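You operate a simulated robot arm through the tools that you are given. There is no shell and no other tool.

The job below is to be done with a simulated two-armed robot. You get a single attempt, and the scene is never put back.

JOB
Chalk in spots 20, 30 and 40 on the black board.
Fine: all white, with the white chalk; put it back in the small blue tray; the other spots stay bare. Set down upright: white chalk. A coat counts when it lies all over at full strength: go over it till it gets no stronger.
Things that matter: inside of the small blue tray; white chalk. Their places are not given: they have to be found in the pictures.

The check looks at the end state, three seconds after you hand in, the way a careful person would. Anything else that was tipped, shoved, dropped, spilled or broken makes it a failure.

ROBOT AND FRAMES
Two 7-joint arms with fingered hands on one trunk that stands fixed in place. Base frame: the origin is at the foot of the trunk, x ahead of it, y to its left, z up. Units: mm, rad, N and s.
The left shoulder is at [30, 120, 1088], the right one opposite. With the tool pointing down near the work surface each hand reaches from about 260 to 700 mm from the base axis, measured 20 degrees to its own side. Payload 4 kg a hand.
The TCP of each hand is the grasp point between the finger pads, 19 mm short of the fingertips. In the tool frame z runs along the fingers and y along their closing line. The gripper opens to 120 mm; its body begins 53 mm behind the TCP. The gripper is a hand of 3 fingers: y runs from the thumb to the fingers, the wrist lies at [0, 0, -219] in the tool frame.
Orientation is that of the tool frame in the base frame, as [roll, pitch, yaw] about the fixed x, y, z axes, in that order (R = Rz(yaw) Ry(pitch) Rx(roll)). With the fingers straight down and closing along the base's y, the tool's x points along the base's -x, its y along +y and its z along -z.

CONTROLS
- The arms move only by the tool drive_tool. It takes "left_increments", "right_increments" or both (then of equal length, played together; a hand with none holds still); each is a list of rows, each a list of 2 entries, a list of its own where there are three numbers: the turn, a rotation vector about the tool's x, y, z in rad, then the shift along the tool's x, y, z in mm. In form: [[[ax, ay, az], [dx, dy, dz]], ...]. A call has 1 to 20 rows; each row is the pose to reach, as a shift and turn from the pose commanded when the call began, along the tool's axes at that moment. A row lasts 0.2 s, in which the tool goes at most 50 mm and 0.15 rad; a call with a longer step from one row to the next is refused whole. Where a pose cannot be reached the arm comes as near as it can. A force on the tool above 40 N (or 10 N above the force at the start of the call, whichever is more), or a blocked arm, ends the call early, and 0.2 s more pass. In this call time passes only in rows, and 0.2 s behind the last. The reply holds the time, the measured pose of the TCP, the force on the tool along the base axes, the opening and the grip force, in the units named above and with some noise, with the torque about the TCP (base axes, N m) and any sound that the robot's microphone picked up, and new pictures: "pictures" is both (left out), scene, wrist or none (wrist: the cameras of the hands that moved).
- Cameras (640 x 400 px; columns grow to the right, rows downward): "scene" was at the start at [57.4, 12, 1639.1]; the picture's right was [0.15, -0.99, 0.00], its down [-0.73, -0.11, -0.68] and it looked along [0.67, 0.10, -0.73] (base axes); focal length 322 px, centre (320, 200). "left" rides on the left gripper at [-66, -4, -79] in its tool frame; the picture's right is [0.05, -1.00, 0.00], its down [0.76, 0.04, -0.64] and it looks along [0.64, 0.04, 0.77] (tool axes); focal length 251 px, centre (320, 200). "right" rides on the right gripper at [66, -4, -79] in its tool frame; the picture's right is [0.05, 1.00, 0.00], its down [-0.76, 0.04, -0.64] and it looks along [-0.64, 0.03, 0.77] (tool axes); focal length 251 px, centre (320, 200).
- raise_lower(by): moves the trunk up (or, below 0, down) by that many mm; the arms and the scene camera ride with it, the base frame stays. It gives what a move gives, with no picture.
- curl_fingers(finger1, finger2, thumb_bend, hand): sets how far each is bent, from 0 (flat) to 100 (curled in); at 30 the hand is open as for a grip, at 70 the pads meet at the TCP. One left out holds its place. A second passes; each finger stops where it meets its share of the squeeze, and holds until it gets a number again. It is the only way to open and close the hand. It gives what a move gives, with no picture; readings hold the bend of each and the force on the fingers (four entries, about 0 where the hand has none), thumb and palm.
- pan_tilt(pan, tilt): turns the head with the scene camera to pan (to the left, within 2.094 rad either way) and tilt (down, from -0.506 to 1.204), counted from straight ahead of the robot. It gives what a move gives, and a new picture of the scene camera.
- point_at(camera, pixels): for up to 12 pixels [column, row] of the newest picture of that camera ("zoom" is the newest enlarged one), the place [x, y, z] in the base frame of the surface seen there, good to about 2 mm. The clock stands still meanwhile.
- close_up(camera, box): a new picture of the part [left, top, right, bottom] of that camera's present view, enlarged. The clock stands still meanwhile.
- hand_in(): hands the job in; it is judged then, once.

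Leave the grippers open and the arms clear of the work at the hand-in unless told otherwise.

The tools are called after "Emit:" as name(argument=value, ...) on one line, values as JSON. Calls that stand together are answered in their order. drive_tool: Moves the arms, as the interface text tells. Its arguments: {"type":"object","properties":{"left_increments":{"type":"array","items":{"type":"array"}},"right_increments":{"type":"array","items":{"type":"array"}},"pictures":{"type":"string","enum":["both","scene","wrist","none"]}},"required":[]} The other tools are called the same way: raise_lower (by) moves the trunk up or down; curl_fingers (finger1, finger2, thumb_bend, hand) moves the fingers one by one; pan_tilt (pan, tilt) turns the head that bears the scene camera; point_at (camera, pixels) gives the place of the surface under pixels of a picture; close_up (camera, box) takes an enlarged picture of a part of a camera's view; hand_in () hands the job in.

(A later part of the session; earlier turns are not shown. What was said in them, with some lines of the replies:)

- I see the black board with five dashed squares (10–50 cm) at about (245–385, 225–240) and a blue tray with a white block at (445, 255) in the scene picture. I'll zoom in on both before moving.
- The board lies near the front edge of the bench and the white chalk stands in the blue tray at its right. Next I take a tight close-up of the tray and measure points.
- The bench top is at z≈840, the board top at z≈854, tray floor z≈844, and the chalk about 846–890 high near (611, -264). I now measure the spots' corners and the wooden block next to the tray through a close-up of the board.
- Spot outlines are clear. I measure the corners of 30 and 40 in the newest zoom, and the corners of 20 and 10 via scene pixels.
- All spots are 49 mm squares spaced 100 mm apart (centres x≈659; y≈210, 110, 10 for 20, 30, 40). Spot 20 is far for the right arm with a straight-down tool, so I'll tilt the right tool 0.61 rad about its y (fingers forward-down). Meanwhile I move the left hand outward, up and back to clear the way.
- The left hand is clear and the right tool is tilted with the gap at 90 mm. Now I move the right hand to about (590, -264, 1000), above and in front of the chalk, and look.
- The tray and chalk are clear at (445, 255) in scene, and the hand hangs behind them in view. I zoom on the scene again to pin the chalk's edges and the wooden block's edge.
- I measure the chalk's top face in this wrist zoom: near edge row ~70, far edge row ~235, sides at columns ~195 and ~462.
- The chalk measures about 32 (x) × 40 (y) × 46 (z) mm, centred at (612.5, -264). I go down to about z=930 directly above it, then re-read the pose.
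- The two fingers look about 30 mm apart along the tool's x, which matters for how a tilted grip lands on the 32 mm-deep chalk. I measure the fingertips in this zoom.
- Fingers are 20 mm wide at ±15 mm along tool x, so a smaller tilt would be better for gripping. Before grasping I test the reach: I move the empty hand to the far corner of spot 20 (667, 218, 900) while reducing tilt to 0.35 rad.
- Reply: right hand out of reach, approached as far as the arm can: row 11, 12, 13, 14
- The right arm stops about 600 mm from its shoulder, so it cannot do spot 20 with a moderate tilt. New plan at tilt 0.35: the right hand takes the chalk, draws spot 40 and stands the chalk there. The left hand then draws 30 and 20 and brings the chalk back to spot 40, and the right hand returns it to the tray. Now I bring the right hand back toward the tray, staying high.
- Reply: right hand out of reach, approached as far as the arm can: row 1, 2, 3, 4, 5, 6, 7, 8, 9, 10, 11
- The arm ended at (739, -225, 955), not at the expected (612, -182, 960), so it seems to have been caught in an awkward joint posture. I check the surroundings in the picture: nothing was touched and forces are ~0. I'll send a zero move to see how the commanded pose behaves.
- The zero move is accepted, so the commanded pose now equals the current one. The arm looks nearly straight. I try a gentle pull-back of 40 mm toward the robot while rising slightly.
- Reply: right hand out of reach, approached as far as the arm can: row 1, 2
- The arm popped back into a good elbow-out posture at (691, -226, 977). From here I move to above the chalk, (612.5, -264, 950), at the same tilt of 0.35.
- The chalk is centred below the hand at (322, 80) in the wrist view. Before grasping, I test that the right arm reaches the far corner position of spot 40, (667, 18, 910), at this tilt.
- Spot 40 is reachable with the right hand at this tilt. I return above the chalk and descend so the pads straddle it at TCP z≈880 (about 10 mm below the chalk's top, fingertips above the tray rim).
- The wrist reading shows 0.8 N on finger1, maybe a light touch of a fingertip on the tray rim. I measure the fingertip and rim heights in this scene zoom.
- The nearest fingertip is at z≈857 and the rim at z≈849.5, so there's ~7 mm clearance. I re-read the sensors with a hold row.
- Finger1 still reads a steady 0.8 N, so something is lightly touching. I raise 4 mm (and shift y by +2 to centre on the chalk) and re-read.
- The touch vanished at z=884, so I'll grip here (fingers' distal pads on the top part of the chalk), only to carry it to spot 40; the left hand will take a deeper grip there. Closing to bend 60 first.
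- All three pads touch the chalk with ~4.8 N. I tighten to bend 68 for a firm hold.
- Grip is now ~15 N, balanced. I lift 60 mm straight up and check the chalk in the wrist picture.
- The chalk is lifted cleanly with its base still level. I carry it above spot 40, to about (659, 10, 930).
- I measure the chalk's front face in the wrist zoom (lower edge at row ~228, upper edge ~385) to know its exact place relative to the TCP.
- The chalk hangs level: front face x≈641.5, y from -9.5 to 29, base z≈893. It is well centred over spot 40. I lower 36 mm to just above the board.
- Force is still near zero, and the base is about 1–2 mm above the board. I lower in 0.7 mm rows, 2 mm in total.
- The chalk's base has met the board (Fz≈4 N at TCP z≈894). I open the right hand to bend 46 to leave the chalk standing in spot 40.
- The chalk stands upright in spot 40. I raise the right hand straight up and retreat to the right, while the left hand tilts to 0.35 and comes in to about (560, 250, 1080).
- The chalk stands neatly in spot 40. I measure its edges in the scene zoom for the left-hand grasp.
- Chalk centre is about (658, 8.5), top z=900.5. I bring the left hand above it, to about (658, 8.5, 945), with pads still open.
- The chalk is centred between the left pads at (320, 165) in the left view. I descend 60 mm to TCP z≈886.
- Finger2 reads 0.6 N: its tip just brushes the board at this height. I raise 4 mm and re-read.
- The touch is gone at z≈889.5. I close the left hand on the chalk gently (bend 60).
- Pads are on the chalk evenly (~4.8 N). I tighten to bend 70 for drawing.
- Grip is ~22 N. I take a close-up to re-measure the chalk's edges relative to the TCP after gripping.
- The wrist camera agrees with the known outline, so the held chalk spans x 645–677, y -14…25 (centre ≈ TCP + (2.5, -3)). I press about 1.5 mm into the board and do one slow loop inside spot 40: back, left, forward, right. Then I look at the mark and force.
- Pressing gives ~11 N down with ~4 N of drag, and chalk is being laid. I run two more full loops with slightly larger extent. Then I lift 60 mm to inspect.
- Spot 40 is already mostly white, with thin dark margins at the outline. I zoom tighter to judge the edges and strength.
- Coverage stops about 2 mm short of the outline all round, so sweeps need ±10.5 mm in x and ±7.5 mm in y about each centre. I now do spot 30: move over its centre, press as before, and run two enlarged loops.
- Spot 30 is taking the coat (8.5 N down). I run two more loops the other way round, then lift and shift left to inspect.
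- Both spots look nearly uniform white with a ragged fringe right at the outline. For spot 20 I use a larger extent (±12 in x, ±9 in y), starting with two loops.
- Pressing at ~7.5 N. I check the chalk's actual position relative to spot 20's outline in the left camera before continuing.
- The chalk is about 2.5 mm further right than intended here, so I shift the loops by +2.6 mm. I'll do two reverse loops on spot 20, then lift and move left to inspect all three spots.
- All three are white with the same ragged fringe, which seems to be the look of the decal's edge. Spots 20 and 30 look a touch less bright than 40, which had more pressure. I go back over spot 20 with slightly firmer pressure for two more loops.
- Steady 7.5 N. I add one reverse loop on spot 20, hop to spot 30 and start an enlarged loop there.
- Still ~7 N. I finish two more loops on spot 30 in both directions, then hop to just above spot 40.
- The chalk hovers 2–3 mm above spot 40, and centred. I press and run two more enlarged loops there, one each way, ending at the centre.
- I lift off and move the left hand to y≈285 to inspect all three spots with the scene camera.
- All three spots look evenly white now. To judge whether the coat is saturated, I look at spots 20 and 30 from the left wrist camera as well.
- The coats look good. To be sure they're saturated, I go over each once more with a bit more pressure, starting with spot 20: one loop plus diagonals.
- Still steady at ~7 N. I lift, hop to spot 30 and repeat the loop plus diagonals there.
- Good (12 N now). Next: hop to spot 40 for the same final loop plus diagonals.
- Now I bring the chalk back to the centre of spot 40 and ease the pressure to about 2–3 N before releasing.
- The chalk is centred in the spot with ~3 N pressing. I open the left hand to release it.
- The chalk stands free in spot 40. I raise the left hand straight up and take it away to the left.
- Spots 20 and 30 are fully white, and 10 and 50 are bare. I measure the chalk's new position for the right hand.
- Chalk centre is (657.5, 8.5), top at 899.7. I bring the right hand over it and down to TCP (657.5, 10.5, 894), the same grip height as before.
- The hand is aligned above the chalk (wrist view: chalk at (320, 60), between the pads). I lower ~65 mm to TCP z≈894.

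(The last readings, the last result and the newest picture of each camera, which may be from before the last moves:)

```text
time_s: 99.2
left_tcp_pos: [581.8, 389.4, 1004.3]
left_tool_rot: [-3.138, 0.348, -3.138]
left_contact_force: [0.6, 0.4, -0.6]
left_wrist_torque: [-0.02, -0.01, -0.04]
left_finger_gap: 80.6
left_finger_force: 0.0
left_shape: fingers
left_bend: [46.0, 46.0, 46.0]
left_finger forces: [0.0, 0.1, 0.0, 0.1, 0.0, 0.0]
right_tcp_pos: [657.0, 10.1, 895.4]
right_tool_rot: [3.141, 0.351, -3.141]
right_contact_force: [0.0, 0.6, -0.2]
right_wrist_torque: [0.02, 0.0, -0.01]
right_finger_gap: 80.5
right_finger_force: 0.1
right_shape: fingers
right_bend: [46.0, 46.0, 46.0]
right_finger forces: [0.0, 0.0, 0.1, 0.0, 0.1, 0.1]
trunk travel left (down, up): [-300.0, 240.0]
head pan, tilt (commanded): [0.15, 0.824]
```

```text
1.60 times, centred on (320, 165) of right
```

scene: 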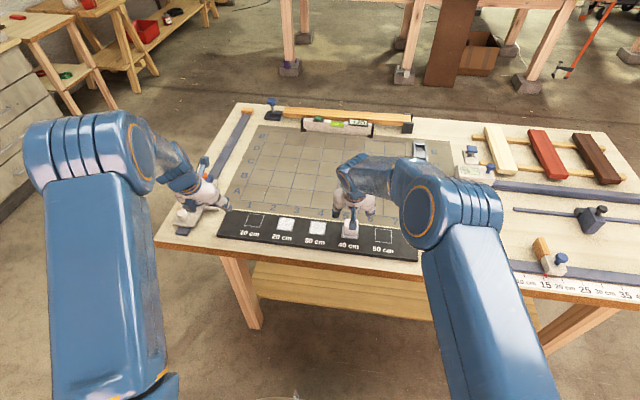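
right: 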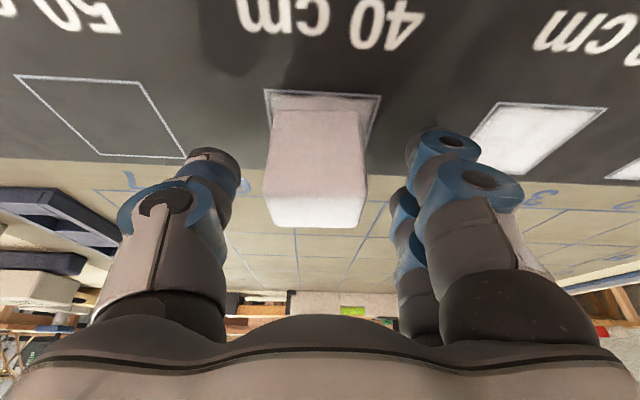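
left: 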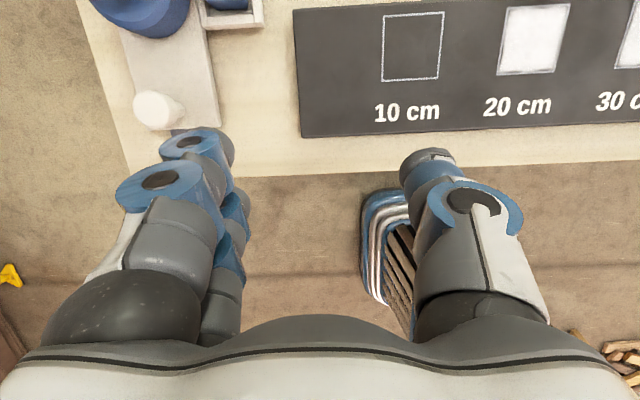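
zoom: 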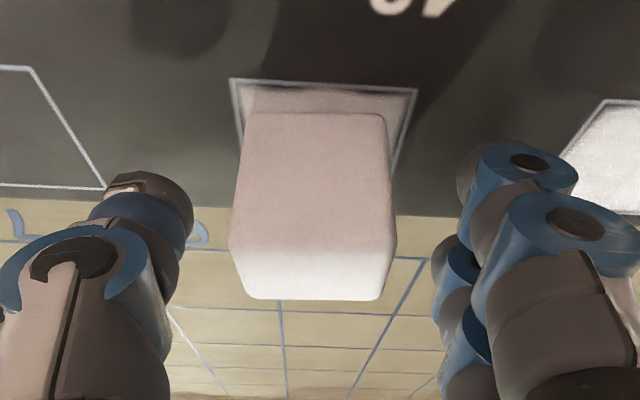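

Measured z=895.4; I lower 1.3 mm more, then close gently.

Emit:
drive_tool(right_increments=[[[0, 0, 0], [0.45, 0, 1.22]], [[0, 0, 0], [0.45, 0, 1.22]]], pictures="none")

Emit:
curl_fingers(hand="right", finger1=60, finger2=60, thumb_bend=60)

Emit:
curl_fingers(hand="right", finger1=66, finger2=66, thumb_bend=66)

Emit:
close_up(camera="right", box=[120, 40, 520, 290])

```text
time_s: 99.8
left_tcp_pos: [581.7, 388.7, 1004.1]
left_tool_rot: [-3.137, 0.349, -3.138]
left_contact_force: [-0.1, 0.9, -0.4]
left_wrist_torque: [0.02, -0.03, 0.01]
left_finger_gap: 80.6
left_finger_force: 0.1
left_shape: fingers
left_bend: [46.0, 46.0, 46.0]
left_finger forces: [0.0, 0.0, 0.1, 0.1, 0.0, 0.0]
right_tcp_pos: [656.3, 10.9, 893.1]
right_tool_rot: [-3.141, 0.349, -3.142]
right_contact_force: [0.5, 0.3, 0.1]
right_wrist_torque: [0.0, -0.03, 0.01]
right_finger_gap: 80.5
right_finger_force: 0.1
right_shape: fingers
right_bend: [46.0, 46.0, 46.0]
right_finger forces: [0.1, 0.0, 0.1, 0.0, 0.0, 0.0]
trunk travel left (down, up): [-300.0, 240.0]
head pan, tilt (commanded): [0.15, 0.824]
```

```text
time_s: 100.8
left_tcp_pos: [583.1, 388.9, 1005.7]
left_tool_rot: [-3.138, 0.35, -3.137]
left_contact_force: [0.3, 0.3, -0.2]
left_wrist_torque: [0.0, 0.02, 0.02]
left_finger_gap: 80.5
left_finger_force: 0.1
left_shape: fingers
left_bend: [46.0, 46.0, 46.0]
left_finger forces: [0.0, 0.0, 0.0, 0.0, 0.0, 0.0]
right_tcp_pos: [656.7, 11.3, 892.1]
right_tool_rot: [3.141, 0.349, 3.141]
right_contact_force: [0.0, 0.8, -0.4]
right_wrist_torque: [0.0, -0.01, 0.0]
right_finger_gap: 45.8
right_finger_force: 4.7
right_shape: fingers
right_bend: [59.0, 58.0, 57.0]
right_finger forces: [2.1, 2.6, 0.0, 0.1, 4.7, 0.0]
trunk travel left (down, up): [-300.0, 240.0]
head pan, tilt (commanded): [0.15, 0.824]
```

```text
time_s: 101.8
left_tcp_pos: [582.9, 389.0, 1004.4]
left_tool_rot: [-3.138, 0.348, -3.138]
left_contact_force: [0.0, -0.1, 0.7]
left_wrist_torque: [-0.01, -0.04, -0.03]
left_finger_gap: 80.6
left_finger_force: 0.0
left_shape: fingers
left_bend: [46.0, 46.0, 46.0]
left_finger forces: [0.0, 0.0, 0.0, 0.0, 0.0, 0.0]
right_tcp_pos: [657.1, 10.6, 891.8]
right_tool_rot: [-3.141, 0.35, 3.141]
right_contact_force: [0.0, 0.7, 0.2]
right_wrist_torque: [0.0, 0.0, 0.0]
right_finger_gap: 43.7
right_finger_force: 15.2
right_shape: fingers
right_bend: [61.0, 60.0, 57.0]
right_finger forces: [7.1, 8.0, 0.0, 0.0, 15.1, 0.0]
trunk travel left (down, up): [-300.0, 240.0]
head pan, tilt (commanded): [0.15, 0.824]
```

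```text
1.60 times, centred on (320, 165) of right
```

zoom: 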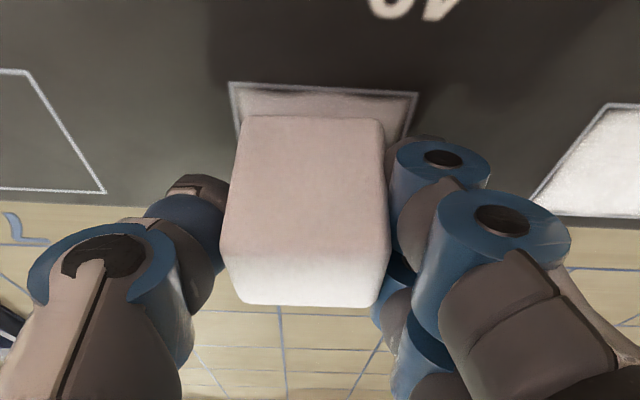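

The right hand holds the chalk with 15 N. I lift it 52 mm and carry it back above the tray at about (612.5, -262, 944).

Emit:
drive_tool(right_increments=[[[0, 0, 0], [-2.7, 0, -7.5]], [[0, 0, 0], [-9.6, 0, -26.3]], [[0, 0, 0], [-17.8, 0, -48.8]], [[0, 0, 0], [-11.8, -39, -51]], [[0, 0, 0], [-5.9, -77.9, -53.2]], [[0, 0, 0], [0.1, -116.9, -55.4]], [[0, 0, 0], [6.1, -155.8, -57.6]], [[0, 0, 0], [12.1, -194.8, -59.7]], [[0, 0, 0], [18, -233.7, -61.9]], [[0, 0, 0], [24, -272.7, -64.1]], [[0, 0, 0], [24, -272.7, -64.1]], [[0, 0, 0], [24, -272.7, -64.1]]], pictures="both")

Emit:
close_up(camera="right", box=[160, 0, 480, 200])

Emit:
close_up(camera="scene", box=[270, 205, 366, 253])

Emit:
close_up(camera="scene", box=[338, 222, 362, 242])

```text
time_s: 104.4
left_tcp_pos: [581.4, 389.3, 1005.1]
left_tool_rot: [-3.139, 0.35, -3.137]
left_contact_force: [-0.5, -0.5, 0.5]
left_wrist_torque: [0.04, 0.0, -0.01]
left_finger_gap: 80.6
left_finger_force: 0.0
left_shape: fingers
left_bend: [46.0, 46.0, 46.0]
left_finger forces: [0.0, 0.0, 0.0, 0.1, 0.0, 0.0]
right_tcp_pos: [613.8, -261.0, 944.9]
right_tool_rot: [3.141, 0.349, -3.14]
right_contact_force: [-0.2, 0.3, -0.6]
right_wrist_torque: [0.03, 0.03, -0.01]
right_finger_gap: 43.9
right_finger_force: 15.3
right_shape: fingers
right_bend: [61.0, 60.0, 57.0]
right_finger forces: [7.1, 8.0, 0.1, 0.0, 15.3, 0.1]
trunk travel left (down, up): [-300.0, 240.0]
head pan, tilt (commanded): [0.15, 0.824]
```

scene: 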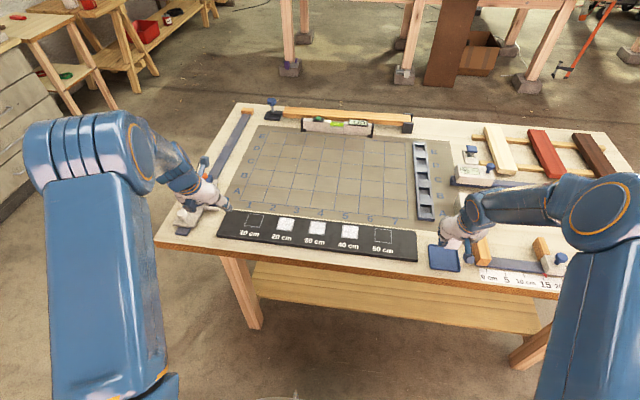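
right: 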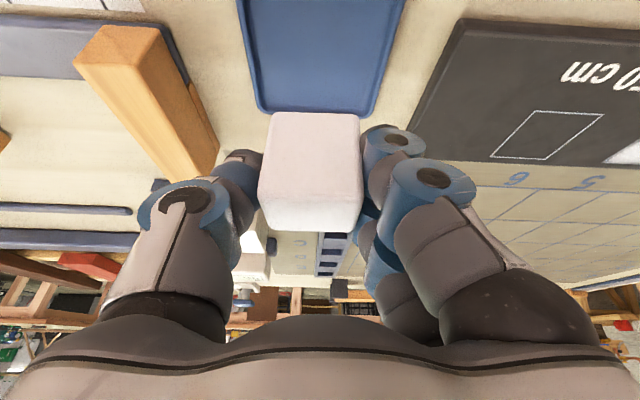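

```text
2.00 times, centred on (320, 100) of right
```

zoom: 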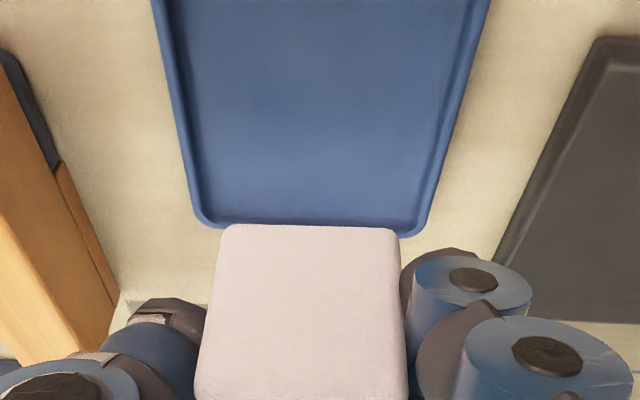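

```text
6.67 times, centred on (318, 229) of scene
```

zoom: 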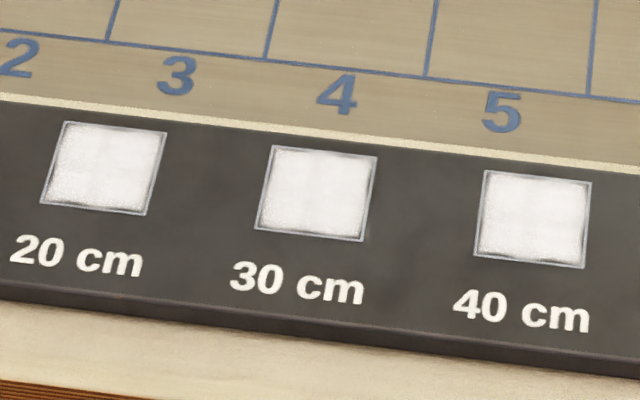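

```text
16.00 times, centred on (350, 232) of scene
```

zoom: 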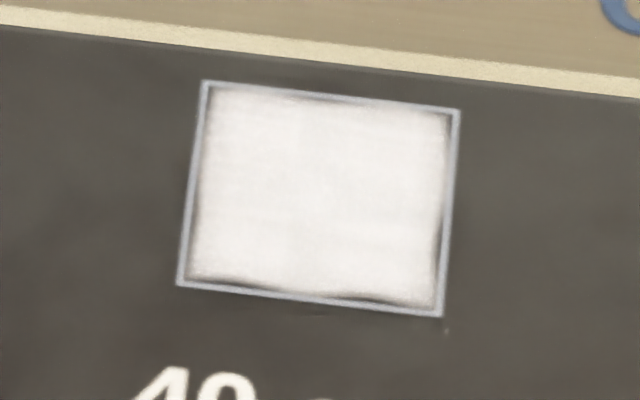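

Spots 20, 30 and 40 look the same as at the previous check, so the coat is saturated. I now measure the held chalk and the tray in the wrist zoom for the set-down.

Emit:
point_at(camera="zoom", pixels=[[235, 235], [390, 238], [310, 232], [310, 300], [215, 330], [402, 330], [310, 375], [200, 150], [440, 150], [210, 220], [410, 232], [310, 100]])

Emit:
point_at(camera="scene", pixels=[[430, 246], [431.5, 268.5], [458.5, 271.3], [445, 270.5], [444, 262], [430.5, 257]])

```text
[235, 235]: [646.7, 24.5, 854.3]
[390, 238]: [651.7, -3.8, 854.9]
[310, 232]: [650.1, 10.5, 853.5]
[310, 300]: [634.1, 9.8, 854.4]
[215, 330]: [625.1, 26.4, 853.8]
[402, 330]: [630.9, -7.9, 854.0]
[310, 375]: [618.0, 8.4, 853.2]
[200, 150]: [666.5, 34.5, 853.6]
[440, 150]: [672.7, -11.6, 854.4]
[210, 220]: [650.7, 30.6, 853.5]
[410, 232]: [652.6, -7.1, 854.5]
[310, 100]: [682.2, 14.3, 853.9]
```

```text
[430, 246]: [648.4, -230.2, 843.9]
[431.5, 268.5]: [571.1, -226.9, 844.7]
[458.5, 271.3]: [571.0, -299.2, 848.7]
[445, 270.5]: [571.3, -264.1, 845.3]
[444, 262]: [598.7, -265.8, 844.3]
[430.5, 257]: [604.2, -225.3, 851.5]
```

That used the newer scene zoom, so I retake the wrist close-up and measure again.

Emit:
close_up(camera="right", box=[160, 0, 480, 200])

Emit:
point_at(camera="zoom", pixels=[[235, 235], [390, 238], [310, 230], [310, 300], [215, 330], [402, 330], [310, 375], [193, 190], [433, 190], [207, 220], [415, 232], [310, 100]])

```text
2.00 times, centred on (320, 100) of right
```

zoom: 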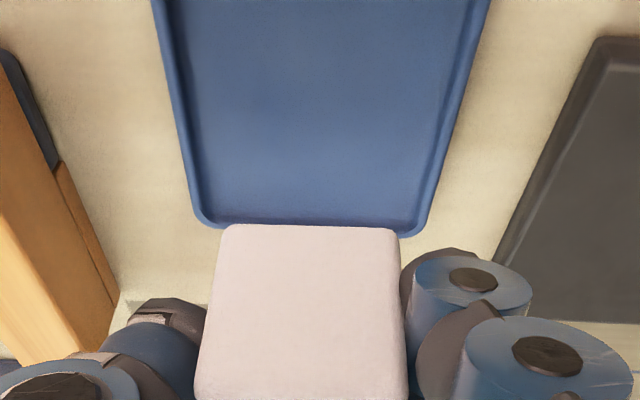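

```text
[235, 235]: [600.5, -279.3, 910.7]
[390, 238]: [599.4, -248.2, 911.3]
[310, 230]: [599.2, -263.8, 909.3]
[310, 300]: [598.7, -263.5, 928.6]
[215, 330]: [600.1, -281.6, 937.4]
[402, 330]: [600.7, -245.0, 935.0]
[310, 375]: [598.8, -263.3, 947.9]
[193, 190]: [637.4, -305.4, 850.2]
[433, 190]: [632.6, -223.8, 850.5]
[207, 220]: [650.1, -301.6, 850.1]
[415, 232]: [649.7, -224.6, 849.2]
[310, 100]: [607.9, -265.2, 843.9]
```

The chalk hangs level: front face x≈599.5, y -282.5…-244, base ≈906.5. The tray is unmoved (x 572–649, y -304.5…-225). I shift dx=-3, dy=-1 to match its original place and lower 58 mm.

Emit:
drive_tool(right_increments=[[[0, 0, 0], [2.8, -1, -1]], [[0, 0, 0], [9.7, -1, 17.8]], [[0, 0, 0], [16.5, -1, 36.6]], [[0, 0, 0], [20.6, -1, 47.8]], [[0, 0, 0], [22.7, -1, 53.5]], [[0, 0, 0], [22.7, -1, 53.5]]], pictures="wrist")

Emit:
close_up(camera="right", box=[160, 0, 480, 200])

```text
time_s: 105.8
left_tcp_pos: [582.3, 390.1, 1004.4]
left_tool_rot: [-3.137, 0.349, -3.138]
left_contact_force: [0.1, 0.7, -0.3]
left_wrist_torque: [0.0, -0.02, 0.02]
left_finger_gap: 80.4
left_finger_force: 0.2
left_shape: fingers
left_bend: [46.0, 46.0, 46.0]
left_finger forces: [0.0, 0.1, 0.0, 0.0, 0.0, 0.0]
right_tcp_pos: [611.6, -262.3, 883.9]
right_tool_rot: [-3.141, 0.349, 3.141]
right_contact_force: [0.3, 0.2, -0.8]
right_wrist_torque: [0.01, -0.02, 0.01]
right_finger_gap: 43.9
right_finger_force: 14.9
right_shape: fingers
right_bend: [61.0, 60.0, 57.0]
right_finger forces: [7.2, 8.0, 0.0, 0.0, 15.1, 0.0]
trunk travel left (down, up): [-300.0, 240.0]
head pan, tilt (commanded): [0.15, 0.824]
```

right: 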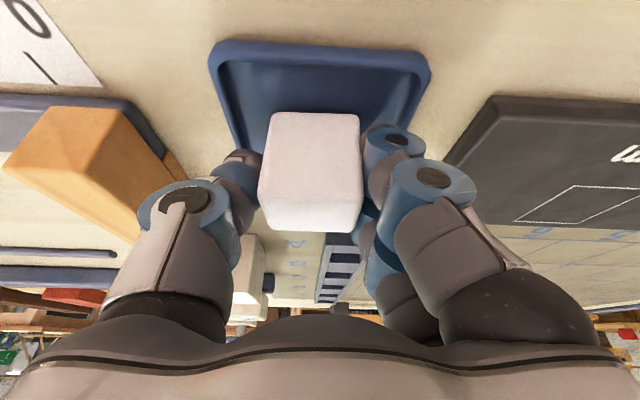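

```text
2.00 times, centred on (320, 100) of right
```

zoom: 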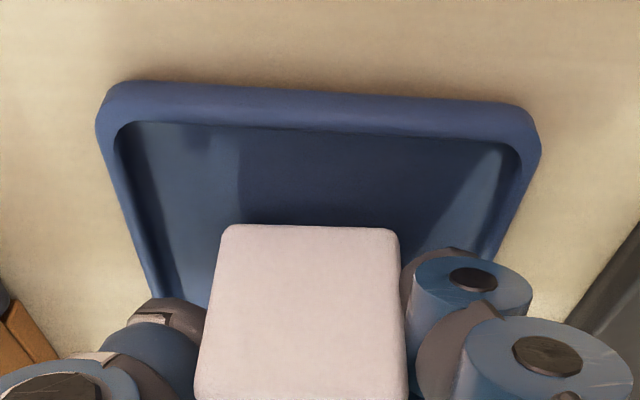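

Still free (Fz≈-0.8). I lower 1.5 mm more in small rows, watching force.

Emit:
drive_tool(right_increments=[[[0, 0, 0], [0.17, 0, 0.47]], [[0, 0, 0], [0.34, 0, 0.94]], [[0, 0, 0], [0.51, 0, 1.41]]], pictures="none")

```text
time_s: 106.6
left_tcp_pos: [582.2, 389.6, 1003.2]
left_tool_rot: [-3.137, 0.349, -3.138]
left_contact_force: [0.2, 0.5, 0.5]
left_wrist_torque: [0.0, 0.05, -0.02]
left_finger_gap: 80.5
left_finger_force: 0.0
left_shape: fingers
left_bend: [46.0, 46.0, 46.0]
left_finger forces: [0.0, 0.0, 0.0, 0.0, 0.1, 0.0]
right_tcp_pos: [609.3, -262.8, 884.4]
right_tool_rot: [3.141, 0.349, 3.141]
right_contact_force: [-0.2, -0.5, -0.6]
right_wrist_torque: [-0.04, -0.01, -0.05]
right_finger_gap: 43.6
right_finger_force: 15.0
right_shape: fingers
right_bend: [61.0, 60.0, 57.0]
right_finger forces: [7.1, 7.9, 0.0, 0.0, 15.2, 0.0]
trunk travel left (down, up): [-300.0, 240.0]
head pan, tilt (commanded): [0.15, 0.824]
```

Still no contact (reading noise ±1 mm). I go down another 1.5 mm.

Emit:
drive_tool(right_increments=[[[0, 0, 0], [0.17, 0, 0.47]], [[0, 0, 0], [0.34, 0, 0.94]], [[0, 0, 0], [0.51, 0, 1.41]]], pictures="none")

```text
time_s: 107.4
left_tcp_pos: [582.2, 388.9, 1004.9]
left_tool_rot: [-3.138, 0.348, -3.139]
left_contact_force: [0.1, -0.5, 0.5]
left_wrist_torque: [-0.02, 0.01, -0.02]
left_finger_gap: 80.5
left_finger_force: 0.1
left_shape: fingers
left_bend: [46.0, 46.0, 46.0]
left_finger forces: [0.1, 0.0, 0.0, 0.0, 0.0, 0.0]
right_tcp_pos: [609.9, -262.0, 882.6]
right_tool_rot: [-3.142, 0.349, -3.14]
right_contact_force: [-0.8, 0.8, -0.8]
right_wrist_torque: [0.01, 0.02, 0.01]
right_finger_gap: 44.0
right_finger_force: 15.4
right_shape: fingers
right_bend: [61.0, 60.0, 57.0]
right_finger forces: [7.1, 7.9, 0.0, 0.1, 15.2, 0.1]
trunk travel left (down, up): [-300.0, 240.0]
head pan, tilt (commanded): [0.15, 0.824]
```

No contact yet at z≈882.6. Another 1.2 mm in small rows.

Emit:
drive_tool(right_increments=[[[0, 0, 0], [0.14, 0, 0.38]], [[0, 0, 0], [0.27, 0, 0.75]], [[0, 0, 0], [0.41, 0, 1.13]]], pictures="wrist")

Emit:
close_up(camera="right", box=[160, 0, 480, 200])

Emit:
close_up(camera="scene", box=[413, 220, 493, 270])

```text
time_s: 108.2
left_tcp_pos: [581.3, 388.3, 1005.0]
left_tool_rot: [-3.137, 0.349, -3.139]
left_contact_force: [-0.4, 0.3, 0.3]
left_wrist_torque: [0.02, -0.02, 0.02]
left_finger_gap: 80.7
left_finger_force: 0.0
left_shape: fingers
left_bend: [46.0, 46.0, 46.0]
left_finger forces: [0.0, 0.0, 0.1, 0.1, 0.1, 0.0]
right_tcp_pos: [609.9, -262.4, 882.7]
right_tool_rot: [-3.141, 0.351, 3.14]
right_contact_force: [0.9, -0.8, 1.9]
right_wrist_torque: [-0.02, 0.0, 0.03]
right_finger_gap: 43.8
right_finger_force: 15.7
right_shape: fingers
right_bend: [61.0, 60.0, 57.0]
right_finger forces: [7.4, 8.5, 0.0, 0.1, 15.5, 0.0]
trunk travel left (down, up): [-300.0, 240.0]
head pan, tilt (commanded): [0.15, 0.824]
```

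right: 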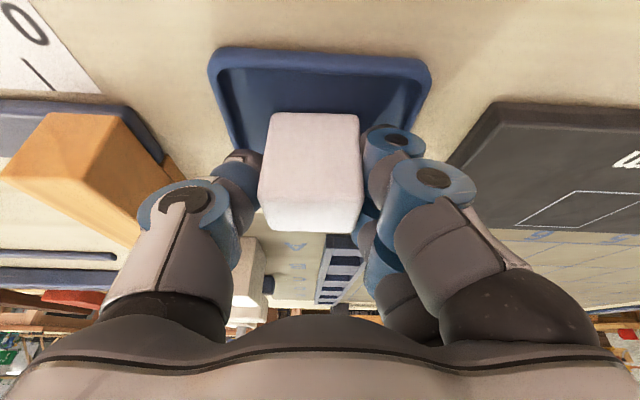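

```text
2.00 times, centred on (320, 100) of right
```

zoom: 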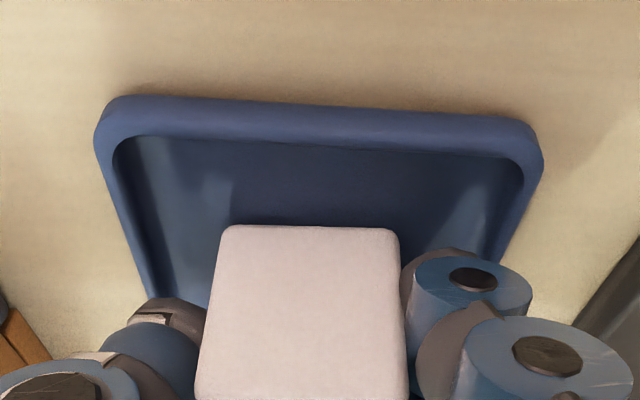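

```text
8.00 times, centred on (453, 245) of scene
```

zoom: 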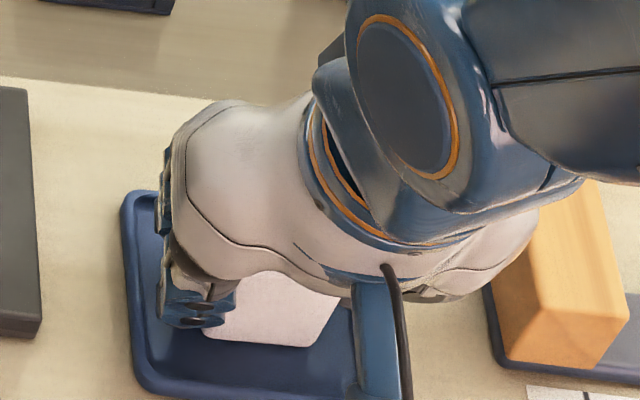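

Contact with the tray floor: Fz rose to +1.9 N at z≈882.5, as expected. I open only partway (bend 54) so fingertips don't sweep the rim.

Emit:
curl_fingers(hand="right", finger1=54, finger2=54, thumb_bend=54)

Emit:
close_up(camera="right", box=[120, 40, 520, 290])

```text
time_s: 109.2
left_tcp_pos: [582.1, 387.6, 1004.7]
left_tool_rot: [-3.138, 0.348, -3.139]
left_contact_force: [-0.7, -1.3, -0.4]
left_wrist_torque: [-0.01, -0.02, -0.01]
left_finger_gap: 80.5
left_finger_force: 0.1
left_shape: fingers
left_bend: [46.0, 46.0, 46.0]
left_finger forces: [0.0, 0.0, 0.0, 0.0, 0.0, 0.0]
right_tcp_pos: [609.8, -263.6, 881.2]
right_tool_rot: [3.141, 0.35, 3.141]
right_contact_force: [0.4, -2.5, 0.5]
right_wrist_torque: [-0.06, 0.0, 0.04]
right_finger_gap: 52.0
right_finger_force: 1.2
right_shape: fingers
right_bend: [55.0, 54.0, 54.0]
right_finger forces: [2.2, 0.0, 0.1, 0.0, 0.0, 0.0]
trunk travel left (down, up): [-300.0, 240.0]
head pan, tilt (commanded): [0.15, 0.824]
```

```text
1.60 times, centred on (320, 165) of right
```

zoom: 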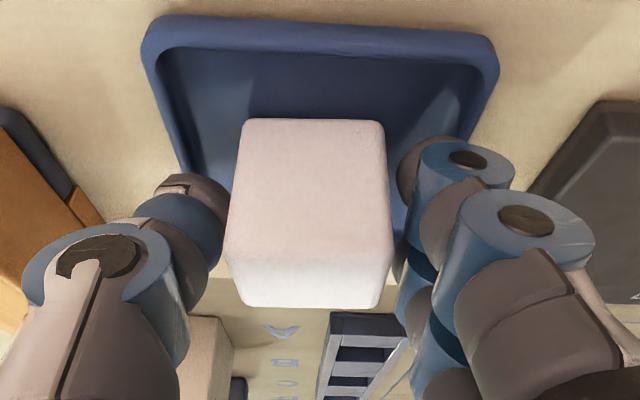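

Finger1 reads 2.2 N with a -2.5 N sideways force: its tip is pressing outward on the inner side of the rim. I bring finger1 back in a little (56) to unload it before lifting.

Emit:
curl_fingers(hand="right", finger1=56, finger2=55, thumb_bend=54)

Emit:
close_up(camera="right", box=[120, 0, 520, 250])

```text
time_s: 110.2
left_tcp_pos: [581.8, 389.6, 1005.1]
left_tool_rot: [-3.137, 0.35, -3.138]
left_contact_force: [-0.4, 0.0, 0.7]
left_wrist_torque: [0.01, 0.02, 0.01]
left_finger_gap: 80.5
left_finger_force: 0.0
left_shape: fingers
left_bend: [46.0, 46.0, 46.0]
left_finger forces: [0.0, 0.1, 0.0, 0.0, 0.1, 0.0]
right_tcp_pos: [609.4, -263.7, 881.4]
right_tool_rot: [-3.141, 0.352, 3.141]
right_contact_force: [0.2, -0.4, 0.1]
right_wrist_torque: [0.01, 0.01, -0.01]
right_finger_gap: 51.4
right_finger_force: 0.2
right_shape: fingers
right_bend: [56.0, 55.0, 54.0]
right_finger forces: [0.4, 0.0, 0.0, 0.0, 0.0, 0.1]
trunk travel left (down, up): [-300.0, 240.0]
head pan, tilt (commanded): [0.15, 0.824]
```

```text
1.60 times, centred on (320, 125) of right
```

zoom: 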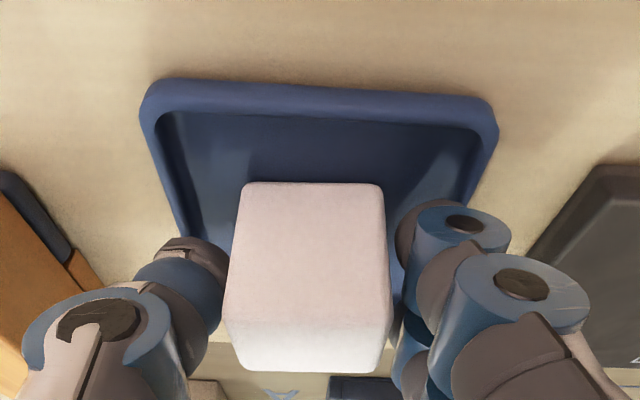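

Finger1 is nearly unloaded (0.4 N), with thumb and finger2 free. I raise straight up in small steps, 5 mm first.

Emit:
drive_tool(right_increments=[[[0, 0, 0], [-0.5, 0, -1.4]], [[0, 0, 0], [-1.1, 0, -3]], [[0, 0, 0], [-1.7, 0, -4.7]]], pictures="wrist")

Emit:
close_up(camera="right", box=[120, 0, 520, 250])

```text
time_s: 111.0
left_tcp_pos: [582.2, 388.5, 1005.2]
left_tool_rot: [-3.138, 0.348, -3.138]
left_contact_force: [0.0, 0.0, 0.2]
left_wrist_torque: [-0.01, 0.04, 0.0]
left_finger_gap: 80.6
left_finger_force: 0.0
left_shape: fingers
left_bend: [46.0, 46.0, 46.0]
left_finger forces: [0.0, 0.0, 0.1, 0.1, 0.0, 0.0]
right_tcp_pos: [610.3, -262.3, 888.1]
right_tool_rot: [-3.141, 0.348, -3.14]
right_contact_force: [0.5, 1.1, -0.7]
right_wrist_torque: [-0.01, -0.01, -0.02]
right_finger_gap: 52.3
right_finger_force: 0.1
right_shape: fingers
right_bend: [56.0, 55.0, 54.0]
right_finger forces: [0.0, 0.0, 0.0, 0.0, 0.0, 0.0]
trunk travel left (down, up): [-300.0, 240.0]
head pan, tilt (commanded): [0.15, 0.824]
```

right: 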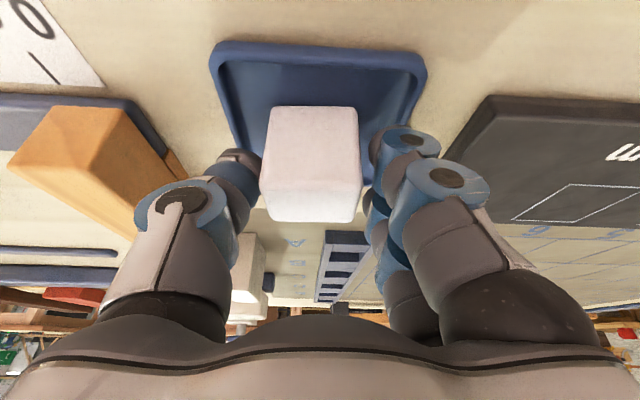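

```text
1.60 times, centred on (320, 125) of right
```

zoom: 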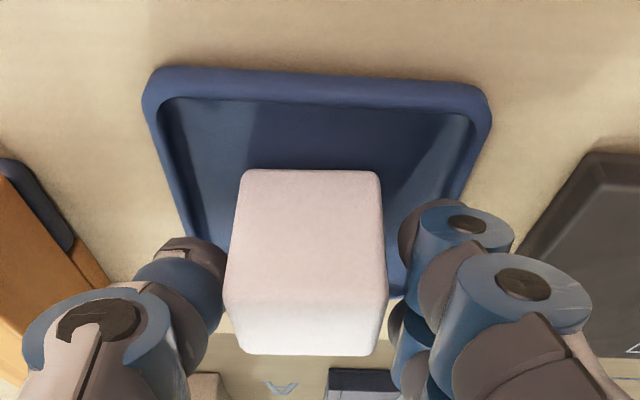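

All forces are zero and the chalk stayed in place. At this height the tips clear the rim, so I open to bend 48 and rise.

Emit:
curl_fingers(hand="right", finger1=48, finger2=48, thumb_bend=48)

Emit:
drive_tool(right_increments=[[[0, 0, 0], [-5, 0, -13.6]], [[0, 0, 0], [-13.7, 0, -37.6]], [[0, 0, 0], [-27.4, 0, -75.2]], [[0, 0, 0], [-41.2, 0, -112.7]]], pictures="both")

Emit:
close_up(camera="scene", box=[405, 225, 485, 275])

```text
time_s: 112.0
left_tcp_pos: [581.8, 389.8, 1004.9]
left_tool_rot: [-3.137, 0.349, -3.139]
left_contact_force: [-0.5, -0.9, -0.3]
left_wrist_torque: [0.0, -0.06, 0.03]
left_finger_gap: 80.7
left_finger_force: 0.1
left_shape: fingers
left_bend: [46.0, 46.0, 46.0]
left_finger forces: [0.0, 0.1, 0.0, 0.0, 0.0, 0.0]
right_tcp_pos: [609.8, -262.5, 887.2]
right_tool_rot: [-3.142, 0.349, 3.141]
right_contact_force: [-0.7, 0.0, 0.0]
right_wrist_torque: [0.01, 0.02, -0.02]
right_finger_gap: 74.2
right_finger_force: 0.0
right_shape: fingers
right_bend: [48.0, 48.0, 48.0]
right_finger forces: [0.0, 0.0, 0.0, 0.0, 0.0, 0.1]
trunk travel left (down, up): [-300.0, 240.0]
head pan, tilt (commanded): [0.15, 0.824]
```

```text
time_s: 113.0
left_tcp_pos: [582.2, 388.7, 1004.6]
left_tool_rot: [-3.137, 0.348, -3.137]
left_contact_force: [0.1, 0.0, 0.9]
left_wrist_torque: [-0.03, 0.04, 0.03]
left_finger_gap: 80.6
left_finger_force: 0.1
left_shape: fingers
left_bend: [46.0, 46.0, 46.0]
left_finger forces: [0.1, 0.1, 0.0, 0.1, 0.1, 0.1]
right_tcp_pos: [610.6, -261.3, 1008.4]
right_tool_rot: [3.142, 0.35, 3.141]
right_contact_force: [0.0, -0.4, -0.1]
right_wrist_torque: [-0.03, -0.02, 0.0]
right_finger_gap: 74.1
right_finger_force: 0.0
right_shape: fingers
right_bend: [48.0, 48.0, 48.0]
right_finger forces: [0.0, 0.0, 0.1, 0.0, 0.1, 0.0]
trunk travel left (down, up): [-300.0, 240.0]
head pan, tilt (commanded): [0.15, 0.824]
```

scene: 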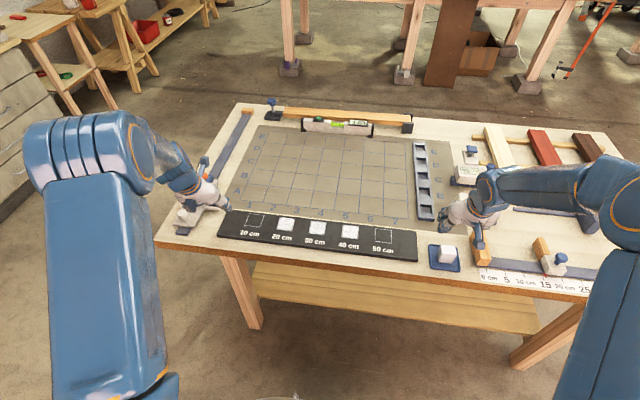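
right: 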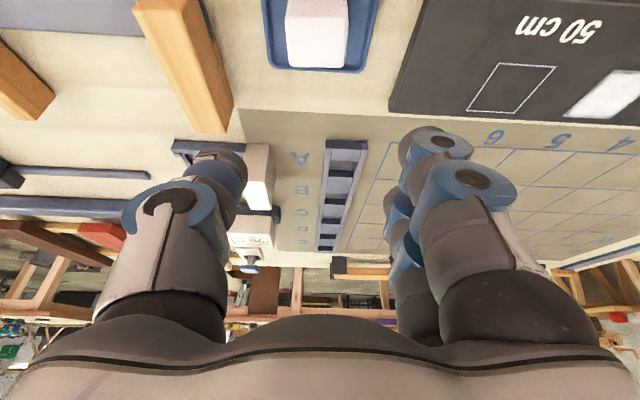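

```text
8.00 times, centred on (445, 250) of scene
```

zoom: 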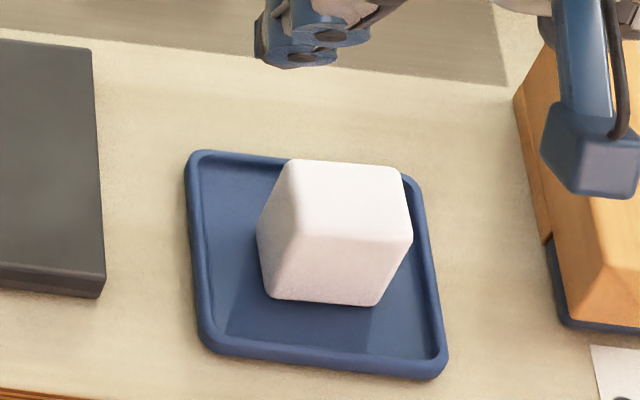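

The tray is exactly where it was and the chalk stands upright inside it. I move both hands up and back, clear of the work.

Emit:
drive_tool(right_increments=[[[0, 0, 0], [8.7, 0, -28.7]], [[0, 0, 0], [17.4, 0, -57.4]], [[0, 0, 0], [26, 0, -86.2]], [[0, 0, 0], [34.7, 0, -114.9]], [[0, 0, 0], [43.4, 0, -143.6]]], left_increments=[[[0, 0, 0], [8.5, 10, -35]], [[0, 0, 0], [17, 20, -70]], [[0, 0, 0], [25.5, 30, -105.1]], [[0, 0, 0], [34, 40, -140.2]], [[0, 0, 0], [42.5, 50, -175.2]]], pictures="both")

Emit:
curl_fingers(hand="right", finger1=30, finger2=30, thumb_bend=30)

Emit:
curl_fingers(hand="left", finger1=30, finger2=30, thumb_bend=30)

Emit:
close_up(camera="scene", box=[210, 190, 490, 290])

Emit:
close_up(camera="scene", box=[270, 205, 366, 253])

```text
time_s: 114.2
left_tcp_pos: [478.0, 438.0, 1153.8]
left_tool_rot: [-3.14, 0.351, -3.138]
left_contact_force: [0.2, 0.3, 1.5]
left_wrist_torque: [0.02, 0.0, 0.0]
left_finger_gap: 80.5
left_finger_force: 0.0
left_shape: fingers
left_bend: [46.0, 46.0, 46.0]
left_finger forces: [0.1, 0.0, 0.0, 0.1, 0.0, 0.0]
right_tcp_pos: [516.9, -262.5, 1130.0]
right_tool_rot: [-3.14, 0.352, 3.14]
right_contact_force: [0.4, -0.1, -0.1]
right_wrist_torque: [0.01, 0.03, 0.0]
right_finger_gap: 74.1
right_finger_force: 0.1
right_shape: fingers
right_bend: [48.0, 48.0, 48.0]
right_finger forces: [0.1, 0.0, 0.0, 0.0, 0.0, 0.0]
trunk travel left (down, up): [-300.0, 240.0]
head pan, tilt (commanded): [0.15, 0.824]
```

scene: 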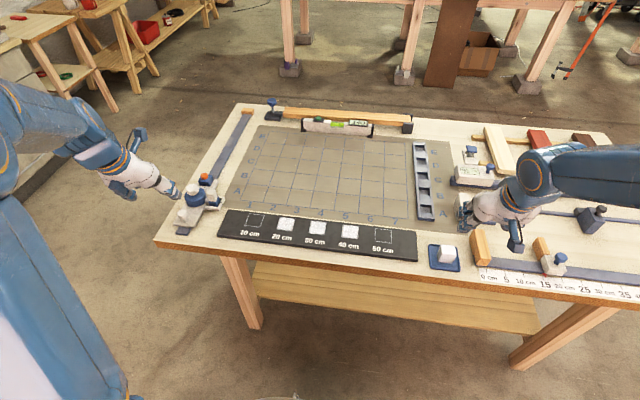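
right: 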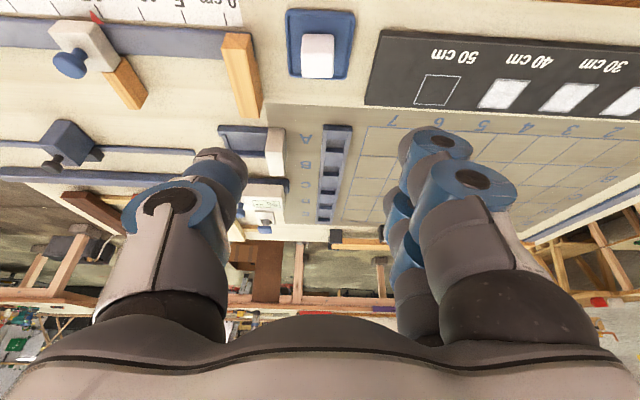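
left: 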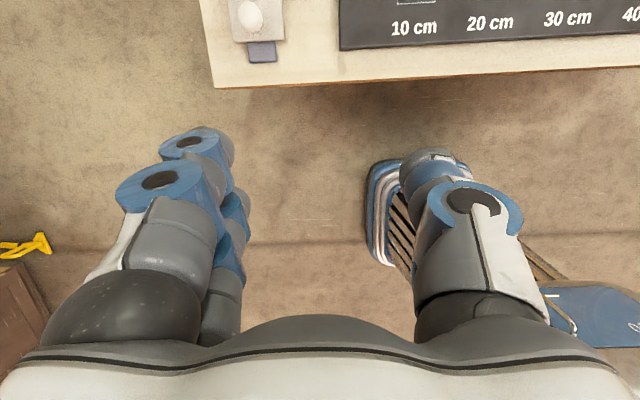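

```text
time_s: 115.2
left_tcp_pos: [479.4, 438.8, 1153.1]
left_tool_rot: [-3.138, 0.349, -3.138]
left_contact_force: [-0.6, 0.3, -0.4]
left_wrist_torque: [0.0, 0.01, -0.01]
left_finger_gap: 80.6
left_finger_force: 0.0
left_shape: fingers
left_bend: [46.0, 46.0, 46.0]
left_finger forces: [0.0, 0.0, 0.0, 0.0, 0.0, 0.0]
right_tcp_pos: [520.6, -263.6, 1128.2]
right_tool_rot: [-3.141, 0.351, 3.141]
right_contact_force: [-0.8, 0.1, -0.8]
right_wrist_torque: [-0.05, -0.01, 0.0]
right_finger_gap: 128.0
right_finger_force: 0.1
right_shape: fingers
right_bend: [30.0, 30.0, 30.0]
right_finger forces: [0.1, 0.1, 0.1, 0.0, 0.0, 0.0]
trunk travel left (down, up): [-300.0, 240.0]
head pan, tilt (commanded): [0.15, 0.824]
```

```text
time_s: 116.2
left_tcp_pos: [480.5, 438.9, 1154.2]
left_tool_rot: [-3.139, 0.35, -3.137]
left_contact_force: [-0.2, 0.2, -0.2]
left_wrist_torque: [-0.02, 0.01, -0.04]
left_finger_gap: 128.0
left_finger_force: 0.1
left_shape: fingers
left_bend: [30.0, 30.0, 30.0]
left_finger forces: [0.0, 0.1, 0.0, 0.0, 0.0, 0.0]
right_tcp_pos: [519.3, -262.1, 1129.1]
right_tool_rot: [3.14, 0.35, 3.141]
right_contact_force: [-0.4, -0.5, -0.8]
right_wrist_torque: [0.01, -0.02, -0.04]
right_finger_gap: 127.9
right_finger_force: 0.2
right_shape: fingers
right_bend: [30.0, 30.0, 30.0]
right_finger forces: [0.1, 0.0, 0.0, 0.0, 0.1, 0.0]
trunk travel left (down, up): [-300.0, 240.0]
head pan, tilt (commanded): [0.15, 0.824]
```

```text
2.29 times, centred on (350, 240) of scene
```

zoom: 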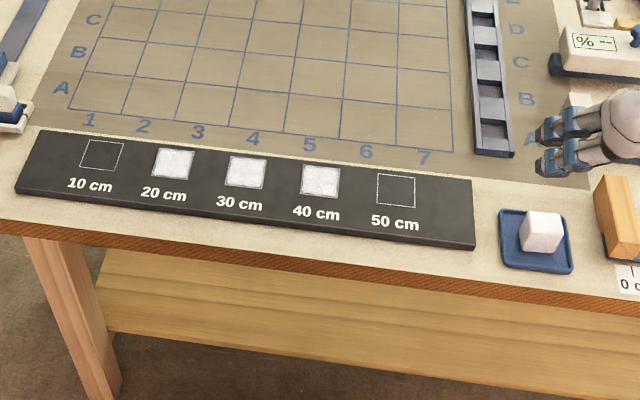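

```text
6.67 times, centred on (318, 229) of scene
```

zoom: 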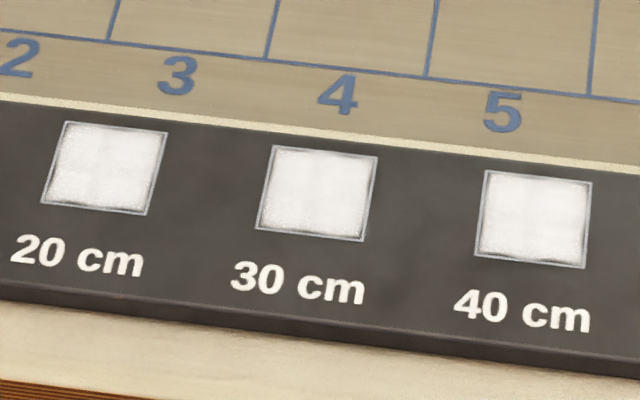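

Final look: spots 20, 30 and 40 are fully white and 10 and 50 are bare. The white chalk stands upright in the unmoved blue tray. Both hands are open and clear, and nothing else has been disturbed. I hand in.

Emit:
hand_in()

```text
The job is handed in.
```

I've handed the job in. Spots 20, 30 and 40 are covered in white and looked no stronger after extra passes. Spots 10 and 50 are bare.

- **Edges:** All three coats show a thin ragged fringe right at the outline. It stayed the same after wider and repeated passes, so I took it as how the coat is drawn rather than a gap, but I couldn't confirm that.
- **Chalk:** It stands upright in the small blue tray, which is where it was at the start. A right-hand fingertip pressed the inside of the tray rim with about 2.5 N during release. The tray had not visibly moved afterwards.
- **Two hands:** The right arm could not reach spot 20 without tilting too far. It carried the chalk to spot 40, the left hand did all the drawing, and the right hand put the chalk back.
- **Arms and bench:** Both hands are open and clear of the work. I saw nothing else on the bench tipped or shifted in the last pictures.
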